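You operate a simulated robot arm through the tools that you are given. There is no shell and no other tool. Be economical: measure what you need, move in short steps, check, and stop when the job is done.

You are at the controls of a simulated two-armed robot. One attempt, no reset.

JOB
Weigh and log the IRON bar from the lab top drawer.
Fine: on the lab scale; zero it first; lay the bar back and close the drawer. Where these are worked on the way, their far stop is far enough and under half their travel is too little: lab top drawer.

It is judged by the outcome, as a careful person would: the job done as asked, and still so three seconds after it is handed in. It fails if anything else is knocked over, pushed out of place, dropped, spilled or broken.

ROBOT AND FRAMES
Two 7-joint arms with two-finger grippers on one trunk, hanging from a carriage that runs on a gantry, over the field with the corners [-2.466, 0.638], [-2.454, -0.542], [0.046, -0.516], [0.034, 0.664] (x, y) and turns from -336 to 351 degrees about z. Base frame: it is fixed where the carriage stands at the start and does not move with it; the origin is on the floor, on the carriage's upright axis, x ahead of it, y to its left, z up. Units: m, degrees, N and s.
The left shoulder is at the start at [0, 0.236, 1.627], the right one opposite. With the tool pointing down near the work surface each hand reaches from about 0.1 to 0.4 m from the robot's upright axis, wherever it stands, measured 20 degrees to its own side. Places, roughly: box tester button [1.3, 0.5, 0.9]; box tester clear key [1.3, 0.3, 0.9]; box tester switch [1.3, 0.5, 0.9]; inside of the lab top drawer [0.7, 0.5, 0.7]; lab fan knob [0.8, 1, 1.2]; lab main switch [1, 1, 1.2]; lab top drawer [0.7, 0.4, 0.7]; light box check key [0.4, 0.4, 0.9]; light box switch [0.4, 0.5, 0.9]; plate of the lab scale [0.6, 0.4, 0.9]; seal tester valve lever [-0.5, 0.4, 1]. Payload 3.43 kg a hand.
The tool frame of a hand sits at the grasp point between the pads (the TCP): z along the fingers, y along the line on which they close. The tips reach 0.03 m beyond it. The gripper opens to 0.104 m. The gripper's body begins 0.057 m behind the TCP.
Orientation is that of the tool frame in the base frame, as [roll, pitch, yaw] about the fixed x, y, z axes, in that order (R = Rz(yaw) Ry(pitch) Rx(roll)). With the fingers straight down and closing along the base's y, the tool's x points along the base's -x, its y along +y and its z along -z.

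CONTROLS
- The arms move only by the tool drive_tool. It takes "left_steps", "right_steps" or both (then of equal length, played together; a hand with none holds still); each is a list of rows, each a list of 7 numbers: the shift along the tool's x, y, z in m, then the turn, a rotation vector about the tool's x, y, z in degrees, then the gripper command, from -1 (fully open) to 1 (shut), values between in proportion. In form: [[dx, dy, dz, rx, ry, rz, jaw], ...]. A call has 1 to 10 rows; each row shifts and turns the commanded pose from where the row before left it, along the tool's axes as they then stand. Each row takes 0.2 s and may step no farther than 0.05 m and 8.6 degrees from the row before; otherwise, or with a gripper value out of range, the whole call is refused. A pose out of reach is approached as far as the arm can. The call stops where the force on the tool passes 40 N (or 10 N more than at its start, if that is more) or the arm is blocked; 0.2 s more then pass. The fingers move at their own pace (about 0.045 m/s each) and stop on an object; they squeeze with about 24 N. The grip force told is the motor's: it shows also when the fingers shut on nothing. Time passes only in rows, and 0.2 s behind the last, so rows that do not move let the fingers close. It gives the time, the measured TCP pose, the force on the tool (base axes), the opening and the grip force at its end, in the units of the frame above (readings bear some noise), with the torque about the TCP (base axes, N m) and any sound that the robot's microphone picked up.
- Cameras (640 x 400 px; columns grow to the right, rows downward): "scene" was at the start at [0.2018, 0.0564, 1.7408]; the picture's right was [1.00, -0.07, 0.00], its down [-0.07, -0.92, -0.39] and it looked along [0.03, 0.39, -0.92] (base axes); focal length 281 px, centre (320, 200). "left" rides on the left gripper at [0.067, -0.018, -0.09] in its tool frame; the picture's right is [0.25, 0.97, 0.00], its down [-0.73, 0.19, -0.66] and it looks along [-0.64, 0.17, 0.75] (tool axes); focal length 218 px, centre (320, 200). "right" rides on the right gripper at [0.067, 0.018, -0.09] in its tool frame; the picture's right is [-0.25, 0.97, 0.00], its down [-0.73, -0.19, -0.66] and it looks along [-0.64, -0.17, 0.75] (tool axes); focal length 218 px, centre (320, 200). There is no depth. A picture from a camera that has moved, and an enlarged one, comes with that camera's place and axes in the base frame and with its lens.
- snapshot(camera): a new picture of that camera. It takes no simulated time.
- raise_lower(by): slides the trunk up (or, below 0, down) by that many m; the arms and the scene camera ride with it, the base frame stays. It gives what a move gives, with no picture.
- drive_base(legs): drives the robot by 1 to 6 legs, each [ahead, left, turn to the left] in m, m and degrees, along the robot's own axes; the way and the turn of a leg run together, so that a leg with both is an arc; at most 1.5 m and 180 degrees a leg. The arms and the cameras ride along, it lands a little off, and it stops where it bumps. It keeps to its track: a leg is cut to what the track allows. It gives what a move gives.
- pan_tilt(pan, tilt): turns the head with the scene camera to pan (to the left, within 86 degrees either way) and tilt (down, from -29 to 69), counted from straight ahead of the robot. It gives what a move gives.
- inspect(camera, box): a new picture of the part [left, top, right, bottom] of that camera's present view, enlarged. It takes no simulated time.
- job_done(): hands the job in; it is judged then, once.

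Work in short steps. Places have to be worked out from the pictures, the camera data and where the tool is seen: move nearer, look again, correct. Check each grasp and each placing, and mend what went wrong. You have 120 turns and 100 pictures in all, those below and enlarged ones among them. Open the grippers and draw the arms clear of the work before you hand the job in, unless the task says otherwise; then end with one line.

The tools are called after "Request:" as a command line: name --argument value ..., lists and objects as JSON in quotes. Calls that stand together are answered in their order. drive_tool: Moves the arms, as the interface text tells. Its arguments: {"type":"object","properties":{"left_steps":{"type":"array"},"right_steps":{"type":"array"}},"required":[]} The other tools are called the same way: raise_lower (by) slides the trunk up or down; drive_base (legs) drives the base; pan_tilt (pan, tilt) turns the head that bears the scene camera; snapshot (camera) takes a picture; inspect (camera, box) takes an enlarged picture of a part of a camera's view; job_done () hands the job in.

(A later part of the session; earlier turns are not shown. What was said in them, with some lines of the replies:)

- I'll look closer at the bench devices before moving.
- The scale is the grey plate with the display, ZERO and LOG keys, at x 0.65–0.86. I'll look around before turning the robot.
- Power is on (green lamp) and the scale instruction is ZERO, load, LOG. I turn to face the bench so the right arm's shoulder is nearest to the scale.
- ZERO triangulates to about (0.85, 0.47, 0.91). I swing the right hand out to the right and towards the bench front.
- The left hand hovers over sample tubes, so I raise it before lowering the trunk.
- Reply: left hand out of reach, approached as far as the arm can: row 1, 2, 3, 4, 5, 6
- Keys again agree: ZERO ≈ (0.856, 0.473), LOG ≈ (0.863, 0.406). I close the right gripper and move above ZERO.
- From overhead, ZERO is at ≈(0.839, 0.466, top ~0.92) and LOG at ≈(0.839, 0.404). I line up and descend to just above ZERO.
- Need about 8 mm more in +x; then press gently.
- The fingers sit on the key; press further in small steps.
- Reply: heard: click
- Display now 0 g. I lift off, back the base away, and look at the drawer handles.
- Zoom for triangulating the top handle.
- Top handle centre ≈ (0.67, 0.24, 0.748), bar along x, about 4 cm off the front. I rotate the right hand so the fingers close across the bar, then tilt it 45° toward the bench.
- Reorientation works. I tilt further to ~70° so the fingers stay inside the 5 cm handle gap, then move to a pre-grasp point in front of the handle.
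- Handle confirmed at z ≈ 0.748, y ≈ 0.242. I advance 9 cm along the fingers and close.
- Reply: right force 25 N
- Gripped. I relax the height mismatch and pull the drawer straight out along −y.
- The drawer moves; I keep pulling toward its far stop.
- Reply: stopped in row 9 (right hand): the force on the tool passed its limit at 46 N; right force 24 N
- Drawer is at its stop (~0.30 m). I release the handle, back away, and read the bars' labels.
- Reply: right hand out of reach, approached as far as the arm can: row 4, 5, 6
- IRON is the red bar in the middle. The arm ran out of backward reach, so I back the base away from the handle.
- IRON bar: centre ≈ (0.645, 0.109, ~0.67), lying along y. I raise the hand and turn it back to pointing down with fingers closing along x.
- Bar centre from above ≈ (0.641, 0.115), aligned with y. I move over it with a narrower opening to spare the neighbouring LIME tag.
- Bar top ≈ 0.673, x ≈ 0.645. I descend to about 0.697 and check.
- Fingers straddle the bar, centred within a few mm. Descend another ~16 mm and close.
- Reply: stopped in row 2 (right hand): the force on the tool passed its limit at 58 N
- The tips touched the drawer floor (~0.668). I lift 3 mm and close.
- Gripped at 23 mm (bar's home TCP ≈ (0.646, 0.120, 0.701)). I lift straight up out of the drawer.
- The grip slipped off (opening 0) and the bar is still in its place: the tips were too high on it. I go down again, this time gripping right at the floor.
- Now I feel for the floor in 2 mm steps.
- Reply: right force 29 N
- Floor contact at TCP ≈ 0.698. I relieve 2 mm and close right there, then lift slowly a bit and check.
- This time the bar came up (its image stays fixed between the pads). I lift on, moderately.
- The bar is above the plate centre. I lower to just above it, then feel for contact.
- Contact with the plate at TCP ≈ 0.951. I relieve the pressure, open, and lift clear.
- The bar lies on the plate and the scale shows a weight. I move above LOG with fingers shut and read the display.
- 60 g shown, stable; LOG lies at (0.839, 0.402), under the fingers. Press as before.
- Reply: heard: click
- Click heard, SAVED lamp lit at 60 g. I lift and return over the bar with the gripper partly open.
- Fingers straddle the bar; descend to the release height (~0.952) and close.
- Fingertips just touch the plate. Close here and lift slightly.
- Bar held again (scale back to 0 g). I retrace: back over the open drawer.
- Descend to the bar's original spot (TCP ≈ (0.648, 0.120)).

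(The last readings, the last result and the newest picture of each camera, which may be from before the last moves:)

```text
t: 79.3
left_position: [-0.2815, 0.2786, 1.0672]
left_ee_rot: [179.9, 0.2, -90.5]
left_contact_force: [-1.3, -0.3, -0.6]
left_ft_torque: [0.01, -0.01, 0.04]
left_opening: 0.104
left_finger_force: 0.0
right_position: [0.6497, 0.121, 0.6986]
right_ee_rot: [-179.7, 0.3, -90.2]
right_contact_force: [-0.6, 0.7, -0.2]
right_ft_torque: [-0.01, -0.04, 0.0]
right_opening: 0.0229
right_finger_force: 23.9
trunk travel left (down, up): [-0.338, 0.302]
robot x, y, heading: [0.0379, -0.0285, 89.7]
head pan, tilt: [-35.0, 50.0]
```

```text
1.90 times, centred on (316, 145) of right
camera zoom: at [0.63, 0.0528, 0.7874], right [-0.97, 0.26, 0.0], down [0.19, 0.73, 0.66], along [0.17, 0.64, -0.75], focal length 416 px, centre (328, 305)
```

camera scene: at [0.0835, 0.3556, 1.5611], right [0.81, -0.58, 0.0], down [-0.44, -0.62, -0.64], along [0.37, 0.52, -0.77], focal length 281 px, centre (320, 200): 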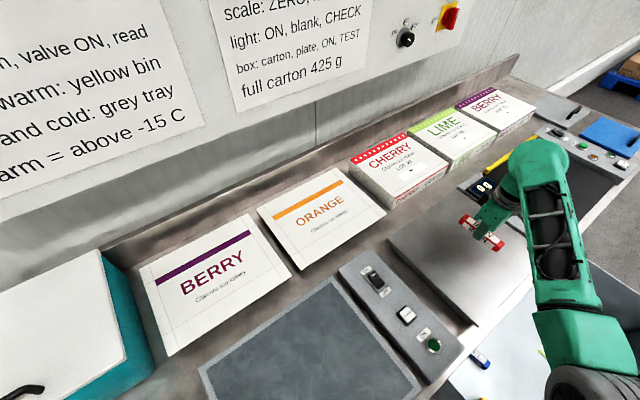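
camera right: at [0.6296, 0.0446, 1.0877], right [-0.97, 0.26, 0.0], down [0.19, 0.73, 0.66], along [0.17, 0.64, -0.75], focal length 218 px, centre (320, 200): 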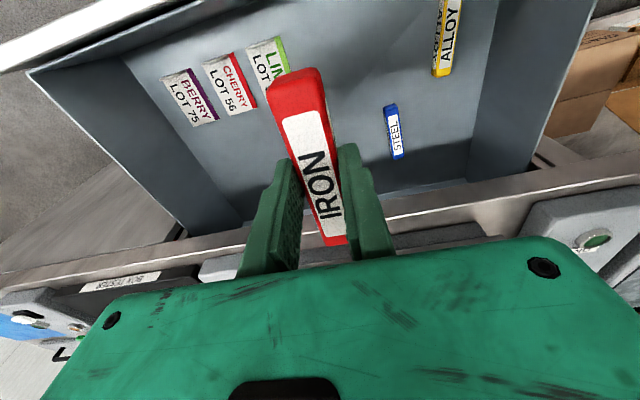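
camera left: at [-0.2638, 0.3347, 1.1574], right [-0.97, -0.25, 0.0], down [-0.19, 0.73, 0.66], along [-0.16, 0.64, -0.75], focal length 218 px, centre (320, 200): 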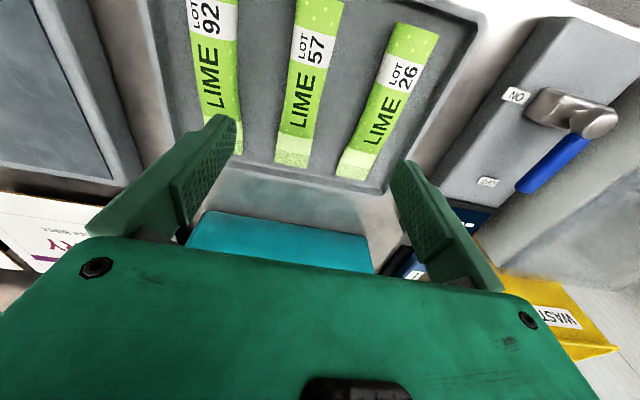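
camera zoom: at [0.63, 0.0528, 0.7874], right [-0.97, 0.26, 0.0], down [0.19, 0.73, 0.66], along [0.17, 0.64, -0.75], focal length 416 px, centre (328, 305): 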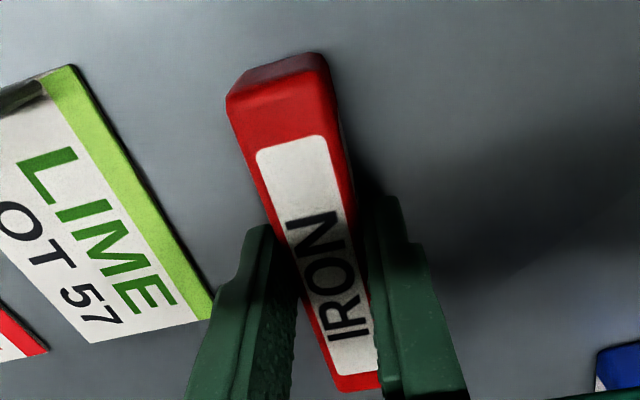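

Almost on the floor; 2 mm more, then release and rise.

Request:
drive_tool --right_steps '[[0, 0, 0.002, 0, 0, 0, 1], [0, 0, 0.001, 0, 0, 0, 1]]'

Request:
drive_tool --right_steps '[[0, 0, -0.001, 0, 0, 0, 0.5], [0, 0, 0, 0, 0, 0, 0.1], [0, 0, 0, 0, 0, 0, 0], [0, 0, 0, 0, 0, 0, 0], [0, 0, -0.02, 0, 0, 0, 0], [0, 0, -0.04, 0, 0, 0, 0], [0, 0, -0.04, 0, 0, 0, 0], [0, 0, -0.04, 0, 0, 0, 0], [0, 0, -0.04, 0, 0, 0, 0], [0, 0, -0.04, 0, 0, 0, 0]]'

Request:
snapshot --camera "right"

```text
t: 80.0
left_position: [-0.2813, 0.2777, 1.0664]
left_ee_rot: [179.9, 0.2, -90.4]
left_contact_force: [0.4, -0.2, -0.3]
left_ft_torque: [-0.01, 0.0, 0.02]
left_opening: 0.104
left_finger_force: 0.0
right_position: [0.651, 0.1214, 0.6959]
right_ee_rot: [-179.6, 0.3, -90.2]
right_contact_force: [-5.1, -0.8, 14.3]
right_ft_torque: [-0.44, 0.23, -0.1]
right_opening: 0.023
right_finger_force: 24.1
trunk travel left (down, up): [-0.338, 0.302]
robot x, y, heading: [0.0404, -0.0265, 89.5]
head pan, tilt: [-35.0, 50.0]
```

```text
t: 82.2
left_position: [-0.2807, 0.2782, 1.0661]
left_ee_rot: [179.8, 0.3, -90.5]
left_contact_force: [1.1, -0.8, -0.3]
left_ft_torque: [0.01, -0.01, 0.03]
left_opening: 0.1042
left_finger_force: 0.1
right_position: [0.6484, 0.1201, 0.9186]
right_ee_rot: [-179.9, 0.2, -90.2]
right_contact_force: [-0.5, 0.1, 0.2]
right_ft_torque: [0.0, 0.0, -0.01]
right_opening: 0.052
right_finger_force: 0.1
trunk travel left (down, up): [-0.338, 0.302]
robot x, y, heading: [0.0396, -0.0248, 89.3]
head pan, tilt: [-35.0, 50.0]
```

```text
44 pictures are left
camera right: at [0.6292, 0.0521, 1.0069], right [-0.97, 0.26, 0.0], down [0.19, 0.73, 0.66], along [0.17, 0.64, -0.75], focal length 218 px, centre (320, 200)
```

right: 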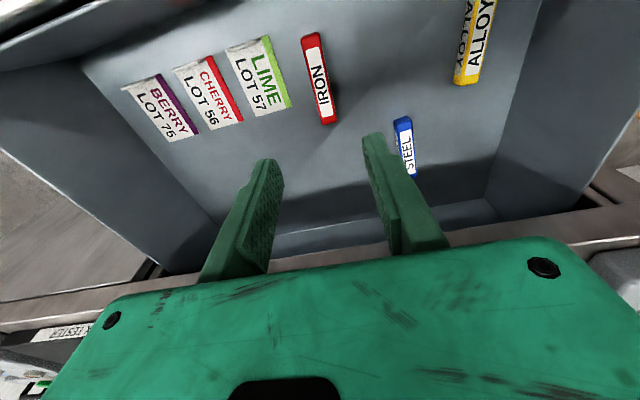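

Bar is back in its place. Now I rise, back the base off, and re-orient the hand to take the handle again for closing.

Request:
drive_tool --right_steps '[[0, 0, -0.04, 0, 0, 0, -0.2], [0, 0, -0.04, 0, 0, 0, -0.2], [0, 0, -0.03, 0, 0, 0, -0.2]]'

Request:
drive_base --legs '[[-0.205, 0, 0.4]]'

Request:
drive_tool --right_steps '[[0, 0, 0, 0, 0, 8.5, -0.2], [0, 0, 0, 0, 0, 8.5, -0.2], [0, 0, 0, 0, 0, 8.5, -0.2], [0, 0, 0, 0, 0, 8.5, -0.2], [0, 0, 0, 0, 0, 8.5, -0.2], [0, 0, 0, 0, 0, 8.5, -0.2], [0, 0, 0, 0, 0, 8.5, -0.2], [0, 0, 0, 0, 0, 8.5, -0.2], [0, 0, 0, 0, 0, 8.5, -0.2], [0, 0, 0, 0, 0, 8.5, -0.2]]'

Request:
drive_tool --right_steps '[[0, 0, 0, 0, 0, 5, -0.2], [0, 0, 0, -8.5, 0, 0, -0.2], [0, 0, 0, -8.5, 0, 0, -0.2], [0, 0, 0, -8.5, 0, 0, -0.2], [0, 0, 0, -8.5, 0, 0, -0.2], [0, 0, 0, -8.5, 0, 0, -0.2], [0, 0, 0, -8.5, 0, 0, -0.2], [0, 0, 0, -8.5, 0, 0, -0.2], [0, 0, 0, -8.5, 0, 0, -0.2], [0, 0, 0, -2, 0, 0, -0.2]]'

Request:
snapshot --camera "scene"

```text
t: 83.0
left_position: [-0.2806, 0.277, 1.0671]
left_ee_rot: [179.9, 0.3, -90.6]
left_contact_force: [0.2, 0.6, 0.1]
left_ft_torque: [0.0, -0.01, 0.05]
left_opening: 0.104
left_finger_force: 0.0
right_position: [0.6491, 0.1196, 1.0306]
right_ee_rot: [-179.8, 0.3, -90.1]
right_contact_force: [0.4, 0.6, 0.1]
right_ft_torque: [-0.02, 0.03, 0.0]
right_opening: 0.0626
right_finger_force: 0.0
trunk travel left (down, up): [-0.338, 0.302]
robot x, y, heading: [0.0385, -0.0265, 89.5]
head pan, tilt: [-35.0, 50.0]
```

```text
t: 84.6
left_position: [-0.2842, 0.0709, 1.0671]
left_ee_rot: [179.9, 0.3, -90.2]
left_contact_force: [-0.6, 0.0, 0.8]
left_ft_torque: [0.0, 0.02, 0.02]
left_opening: 0.104
left_finger_force: 0.0
right_position: [0.6467, -0.0797, 1.0287]
right_ee_rot: [-179.8, 0.2, -89.9]
right_contact_force: [0.0, 0.1, 0.2]
right_ft_torque: [-0.01, 0.04, 0.0]
right_opening: 0.0625
right_finger_force: 0.1
trunk travel left (down, up): [-0.338, 0.302]
robot x, y, heading: [0.0355, -0.2283, 89.7]
head pan, tilt: [-35.0, 50.0]
```

```text
t: 86.8
left_position: [-0.2853, 0.0719, 1.0675]
left_ee_rot: [-180.0, 0.4, -90.1]
left_contact_force: [-0.6, 0.9, 0.0]
left_ft_torque: [-0.01, -0.01, 0.01]
left_opening: 0.104
left_finger_force: 0.0
right_position: [0.6477, -0.0788, 1.0287]
right_ee_rot: [179.6, 0.2, -174.9]
right_contact_force: [-0.7, 0.2, 0.5]
right_ft_torque: [-0.02, -0.03, 0.01]
right_opening: 0.0625
right_finger_force: 0.1
trunk travel left (down, up): [-0.338, 0.302]
robot x, y, heading: [0.0376, -0.2286, 89.5]
head pan, tilt: [-35.0, 50.0]
```

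```text
t: 89.0
left_position: [-0.2836, 0.0735, 1.0674]
left_ee_rot: [179.9, 0.3, -90.2]
left_contact_force: [0.1, 0.0, 2.0]
left_ft_torque: [-0.04, -0.01, -0.03]
left_opening: 0.104
left_finger_force: 0.0
right_position: [0.6465, -0.08, 1.0291]
right_ee_rot: [109.5, 0.2, -179.9]
right_contact_force: [-0.3, -0.2, -0.7]
right_ft_torque: [0.03, 0.0, 0.01]
right_opening: 0.0625
right_finger_force: 0.2
trunk travel left (down, up): [-0.338, 0.302]
robot x, y, heading: [0.0383, -0.2319, 89.6]
head pan, tilt: [-35.0, 50.0]
```

```text
43 pictures are left
camera scene: at [0.08, 0.0327, 1.5612], right [0.82, -0.58, 0.0], down [-0.44, -0.63, -0.64], along [0.37, 0.53, -0.77], focal length 281 px, centre (320, 200)
```

scene: 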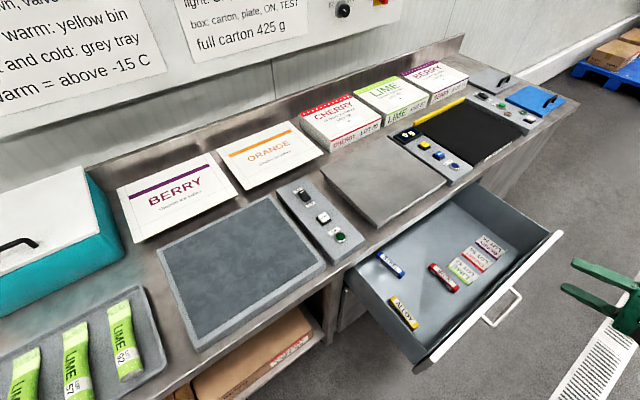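

Move back to y ≈ −0.14, then down in front of the handle.

Request:
drive_tool --right_steps '[[-0.011, -0.0103, -0.0282, 0, 0, 0, -0.2], [-0.011, -0.0103, -0.0282, 0, 0, 0, -0.2], [0, -0.0336, 0.0122, 0, 0, 0, -0.2], [0, -0.0336, 0.0122, 0, 0, 0, -0.2], [0, -0.0336, 0.0122, 0, 0, 0, -0.2], [0, -0.0336, 0.0122, 0, 0, 0, -0.2], [0, -0.0336, 0.0122, 0, 0, 0, -0.2], [0, -0.0336, 0.0122, 0, 0, 0, -0.2], [0, -0.0336, 0.0122, 0, 0, 0, -0.2], [0, 0, 0, 0, 0, 0, -0.2]]'

Request:
snapshot --camera "right"

```text
t: 91.2
left_position: [-0.285, 0.0719, 1.0675]
left_ee_rot: [179.9, 0.2, -90.2]
left_contact_force: [-0.6, 0.6, 0.6]
left_ft_torque: [0.02, 0.01, -0.03]
left_opening: 0.104
left_finger_force: 0.0
right_position: [0.6691, -0.14, 0.7793]
right_ee_rot: [109.7, 0.2, -180.0]
right_contact_force: [0.1, 0.5, 0.0]
right_ft_torque: [0.03, -0.02, -0.01]
right_opening: 0.0623
right_finger_force: 0.0
trunk travel left (down, up): [-0.338, 0.302]
robot x, y, heading: [0.0385, -0.2253, 90.0]
head pan, tilt: [-35.0, 50.0]
```

```text
42 pictures are left
camera right: at [0.6007, -0.219, 0.8257], right [0.25, 0.33, 0.91], down [0.73, -0.68, 0.05], along [0.64, 0.66, -0.41], focal length 218 px, centre (320, 200)
```

right: 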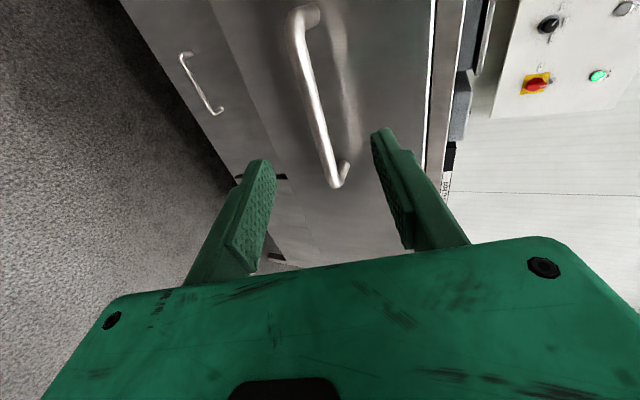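

Aligned like the first time. Advance 8 cm and grip.

Request:
drive_tool --right_steps '[[0, -0.001, 0.02, 0, 0, 0, -0.2], [0, 0, 0.02, 0, 0, 0, -0.2], [0, 0, 0.02, 0, 0, 0, -0.2], [0, 0, 0.017, 0, 0, 0, -0.2], [0, 0, 0, 0, 0, 0, 1], [0, 0, 0, 0, 0, 0, 1], [0, 0, 0, 0, 0, 0, 1], [0, 0, 0, 0, 0, 0, 1]]'

Request:
snapshot --camera "right"

```text
t: 93.0
left_position: [-0.2849, 0.0728, 1.0674]
left_ee_rot: [180.0, 0.3, -90.2]
left_contact_force: [-0.8, 0.4, -0.3]
left_ft_torque: [-0.03, 0.02, 0.03]
left_opening: 0.1041
left_finger_force: 0.1
right_position: [0.6689, -0.0661, 0.7511]
right_ee_rot: [109.7, 0.1, -179.9]
right_contact_force: [5.1, -0.2, -13.2]
right_ft_torque: [-0.19, -0.35, -0.29]
right_opening: 0.0137
right_finger_force: 35.8
trunk travel left (down, up): [-0.338, 0.302]
robot x, y, heading: [0.0384, -0.2264, 89.9]
head pan, tilt: [-35.0, 50.0]
```

```text
41 pictures are left
camera right: at [0.6007, -0.147, 0.7974], right [0.25, 0.33, 0.91], down [0.73, -0.68, 0.04], along [0.64, 0.65, -0.41], focal length 218 px, centre (320, 200)
```

right: 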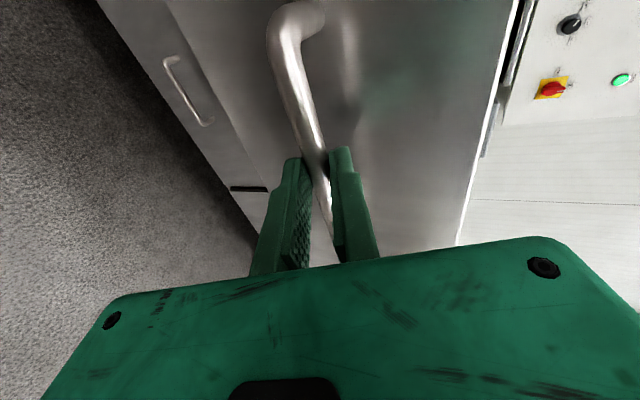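

Gripped. I push the drawer in smoothly.

Request:
drive_tool --right_steps '[[0, -0.002, 0.001, 0, 0, 0, 1], [0, 0.0034, 0.0094, 0, 0, 0, 1], [0, 0.0051, 0.0141, 0, 0, 0, 1], [0, 0.0068, 0.0188, 0, 0, 0, 1], [0, 0.0068, 0.0188, 0, 0, 0, 1], [0, 0.0068, 0.0188, 0, 0, 0, 1], [0, 0.0068, 0.0188, 0, 0, 0, 1], [0, 0.0068, 0.0188, 0, 0, 0, 1], [0, 0.0051, 0.0141, 0, 0, 0, 1], [0, 0.0034, 0.0094, 0, 0, 0, 1]]'

Request:
drive_tool --right_steps '[[0, 0.0034, 0.0094, 0, 0, 0, 1], [0, 0.0051, 0.0141, 0, 0, 0, 1], [0, 0.0068, 0.0188, 0, 0, 0, 1], [0, 0.0068, 0.0188, 0, 0, 0, 1], [0, 0.0051, 0.0141, 0, 0, 0, 1], [0, 0.0034, 0.0094, 0, 0, 0, 1]]'

Request:
snapshot --camera "scene"

```text
t: 95.0
left_position: [-0.2856, 0.0722, 1.0667]
left_ee_rot: [179.8, 0.3, -90.3]
left_contact_force: [0.1, -0.1, -0.3]
left_ft_torque: [0.0, 0.02, -0.01]
left_opening: 0.1041
left_finger_force: 0.0
right_position: [0.6681, 0.0722, 0.7502]
right_ee_rot: [109.5, 0.3, -179.5]
right_contact_force: [-9.9, -0.1, 11.6]
right_ft_torque: [0.33, 0.3, 0.27]
right_opening: 0.0136
right_finger_force: 44.8
trunk travel left (down, up): [-0.338, 0.302]
robot x, y, heading: [0.0388, -0.2279, 90.0]
head pan, tilt: [-35.0, 50.0]
stopped in row 10 (right hand): the force on the tool passed its limit at 40 N (the readings are from after the stop); the commanded pose is now the measured one
```

```text
t: 96.4
left_position: [-0.285, 0.0735, 1.068]
left_ee_rot: [179.8, 0.4, -90.2]
left_contact_force: [-0.5, 0.4, 0.1]
left_ft_torque: [0.02, 0.03, 0.03]
left_opening: 0.1039
left_finger_force: 0.1
right_position: [0.6676, 0.1639, 0.7504]
right_ee_rot: [109.6, 0.2, -179.6]
right_contact_force: [-11.7, 2.0, 12.6]
right_ft_torque: [0.2, 0.41, 1.15]
right_opening: 0.0136
right_finger_force: 44.3
trunk travel left (down, up): [-0.338, 0.302]
robot x, y, heading: [0.0402, -0.227, 89.8]
head pan, tilt: [-35.0, 50.0]
```

```text
40 pictures are left
camera scene: at [0.0791, 0.0332, 1.5612], right [0.82, -0.58, 0.0], down [-0.44, -0.63, -0.64], along [0.37, 0.53, -0.77], focal length 281 px, centre (320, 200)
```

scene: 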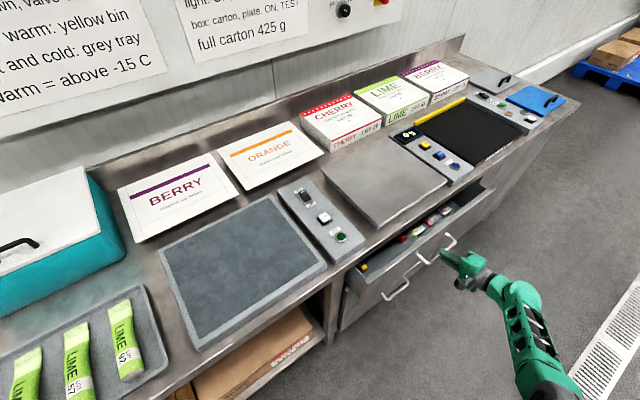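

About 7 cm left; I continue, relieving small side forces.

Request:
drive_tool --right_steps '[[0.003, 0.001, 0, 0, 0, 0, 1], [0, 0.0051, 0.0141, 0, 0, 0, 1], [0, 0.0068, 0.0188, 0, 0, 0, 1], [0, 0.0068, 0.0188, 0, 0, 0, 1], [0, 0.0051, 0.0141, 0, 0, 0, 1], [0, 0.0034, 0.0094, 0, 0, 0, 1]]'

Request:
snapshot --camera "scene"

Request:
snapshot --camera "right"

```text
t: 97.8
left_position: [-0.2841, 0.0668, 1.0671]
left_ee_rot: [179.8, 0.0, -90.3]
left_contact_force: [0.6, -0.8, 0.4]
left_ft_torque: [-0.02, 0.01, 0.01]
left_opening: 0.1043
left_finger_force: 0.0
right_position: [0.6658, 0.231, 0.7494]
right_ee_rot: [110.0, 0.4, -179.7]
right_contact_force: [-3.6, -32.2, 9.2]
right_ft_torque: [-0.01, -0.01, 0.16]
right_opening: 0.0136
right_finger_force: 45.2
trunk travel left (down, up): [-0.338, 0.302]
robot x, y, heading: [0.0344, -0.2342, 89.8]
head pan, tilt: [-35.0, 50.0]
```

```text
39 pictures are left
camera scene: at [0.0802, 0.029, 1.5602], right [0.82, -0.58, 0.0], down [-0.44, -0.63, -0.64], along [0.37, 0.52, -0.77], focal length 281 px, centre (320, 200)
```

scene: 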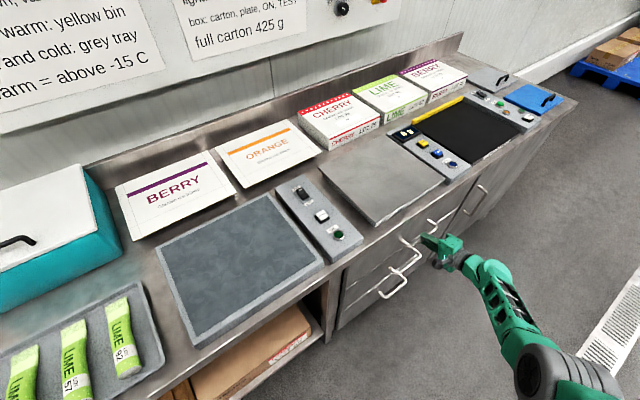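

```text
38 pictures are left
camera right: at [0.5984, 0.1519, 0.7964], right [0.25, 0.33, 0.91], down [0.73, -0.68, 0.05], along [0.64, 0.65, -0.41], focal length 218 px, centre (320, 200)
```

right: 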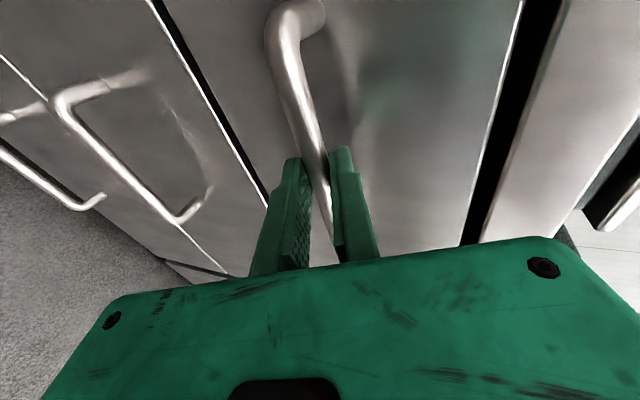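

Nearly shut with 32 N resisting — possibly the stop. I push a bit more to make sure.

Request:
drive_tool --right_steps '[[0, 0.002, 0.0055, 0, 0, 0, 1], [0, 0.002, 0.0055, 0, 0, 0, 1]]'

Request:
inspect --camera "scene" --box '[320, 180, 512, 300]'

```text
t: 98.4
left_position: [-0.2834, 0.065, 1.0649]
left_ee_rot: [179.9, 0.1, -90.2]
left_contact_force: [0.6, 1.1, 0.0]
left_ft_torque: [-0.02, -0.03, -0.04]
left_opening: 0.1041
left_finger_force: 0.1
right_position: [0.6662, 0.2417, 0.7465]
right_ee_rot: [110.2, 0.3, -179.9]
right_contact_force: [7.5, -34.9, -8.0]
right_ft_torque: [-0.12, -0.17, 0.31]
right_opening: 0.0136
right_finger_force: 44.8
trunk travel left (down, up): [-0.338, 0.302]
robot x, y, heading: [0.0396, -0.2268, 90.0]
head pan, tilt: [-35.0, 50.0]
```

```text
3.33 times, centred on (416, 240) of scene
camera zoom: at [0.0807, 0.0282, 1.5592], right [0.82, -0.58, 0.0], down [-0.44, -0.63, -0.64], along [0.37, 0.52, -0.77], focal length 936 px, centre (0, 67)
```

zoom: 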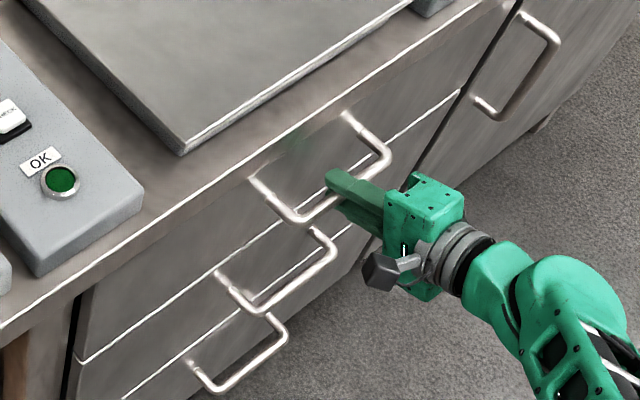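

Drawer is flush with the others (TCP past its original grip y). Relax, release, and withdraw.

Request:
drive_tool --right_steps '[[0, -0.001, -0.004, 0, 0, 0, 0.5], [0, 0, 0, 0, 0, 0, -0.2], [0, 0, 0, 0, 0, 0, -0.2], [0, 0, 0, 0, 0, 0, -0.2], [0, 0, -0.02, 0, 0, 0, -0.2], [0, 0, -0.03, 0, 0, 0, -0.2], [0, 0, -0.03, 0, 0, 0, -0.2], [0, 0, -0.03, 0, 0, 0, -0.2]]'

Request:
drive_base --legs '[[-0.15, 0, 0]]'

Request:
snapshot --camera "scene"

Request:
inspect --camera "scene" --box '[320, 100, 512, 220]'

```text
t: 100.2
left_position: [-0.2845, 0.0715, 1.0669]
left_ee_rot: [179.9, 0.2, -90.2]
left_contact_force: [0.1, -0.6, 0.3]
left_ft_torque: [-0.01, 0.01, 0.02]
left_opening: 0.1041
left_finger_force: 0.0
right_position: [0.6667, 0.1473, 0.792]
right_ee_rot: [109.6, 0.3, -179.6]
right_contact_force: [0.3, -0.5, 0.4]
right_ft_torque: [-0.02, -0.01, -0.01]
right_opening: 0.0626
right_finger_force: 0.0
trunk travel left (down, up): [-0.338, 0.302]
robot x, y, heading: [0.036, -0.2326, 90.0]
head pan, tilt: [-35.0, 50.0]
```

```text
t: 101.5
left_position: [-0.2826, -0.0778, 1.0677]
left_ee_rot: [179.9, 0.3, -90.3]
left_contact_force: [-0.2, 0.1, 1.1]
left_ft_torque: [0.03, -0.03, 0.01]
left_opening: 0.1043
left_finger_force: 0.1
right_position: [0.6668, -0.0074, 0.7906]
right_ee_rot: [109.6, 0.3, -180.0]
right_contact_force: [0.8, 0.1, -1.0]
right_ft_torque: [0.05, -0.01, -0.02]
right_opening: 0.0622
right_finger_force: 0.1
trunk travel left (down, up): [-0.338, 0.302]
robot x, y, heading: [0.0373, -0.3825, 89.7]
head pan, tilt: [-35.0, 50.0]
```

```text
36 pictures are left
camera scene: at [0.0801, -0.1185, 1.561], right [0.82, -0.58, 0.0], down [-0.44, -0.63, -0.64], along [0.37, 0.52, -0.77], focal length 281 px, centre (320, 200)
```

scene: 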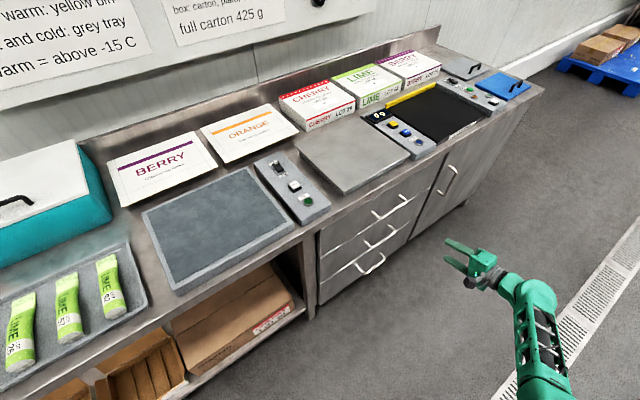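

```text
3.33 times, centred on (416, 160) of scene
camera zoom: at [0.0801, -0.1185, 1.561], right [0.82, -0.58, 0.0], down [-0.44, -0.63, -0.64], along [0.37, 0.52, -0.77], focal length 936 px, centre (0, 333)
```

zoom: 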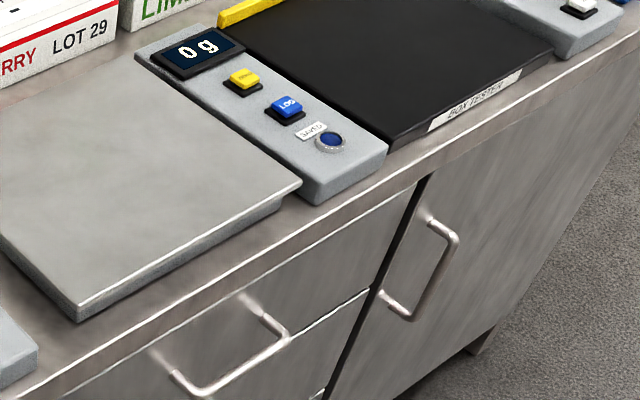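

Drawer shut, plate empty at 0 g; the SAVED lamp was lit while the 60 g was on the plate. I open the right gripper fully and finish.

Request:
drive_tool --right_steps '[[0, 0, 0, 0, 0, 0, -1], [0, 0, 0, 0, 0, 0, -1], [0, 0, 0, 0, 0, 0, -1]]'

Request:
inspect --camera "scene" --box '[290, 150, 482, 300]'

```text
t: 102.3
left_position: [-0.2838, -0.0773, 1.0677]
left_ee_rot: [179.9, 0.3, -90.4]
left_contact_force: [0.3, 0.1, -0.2]
left_ft_torque: [-0.02, 0.0, 0.0]
left_opening: 0.1044
left_finger_force: 0.0
right_position: [0.6677, -0.006, 0.7921]
right_ee_rot: [109.6, 0.4, -179.9]
right_contact_force: [-0.3, -0.3, -0.2]
right_ft_torque: [0.02, 0.05, -0.02]
right_opening: 0.104
right_finger_force: 0.1
trunk travel left (down, up): [-0.338, 0.302]
robot x, y, heading: [0.0324, -0.3803, 89.7]
head pan, tilt: [-35.0, 50.0]
```

```text
2.67 times, centred on (386, 225) of scene
camera zoom: at [0.0801, -0.1181, 1.5611], right [0.82, -0.58, 0.0], down [-0.44, -0.62, -0.64], along [0.37, 0.52, -0.77], focal length 749 px, centre (144, 133)
```

zoom: 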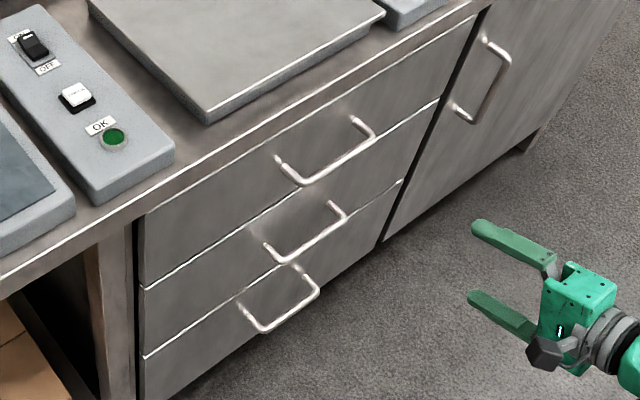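

The drawer is flush, both arms are clear and the grippers are open, so I hand in.

Request:
job_done

```text
The job is handed in.
```

I zeroed the scale, weighed the IRON bar at 60 g and logged it: LOG clicked and the SAVED lamp lit. The bar is back in its place in the lab top drawer, and the drawer is closed.
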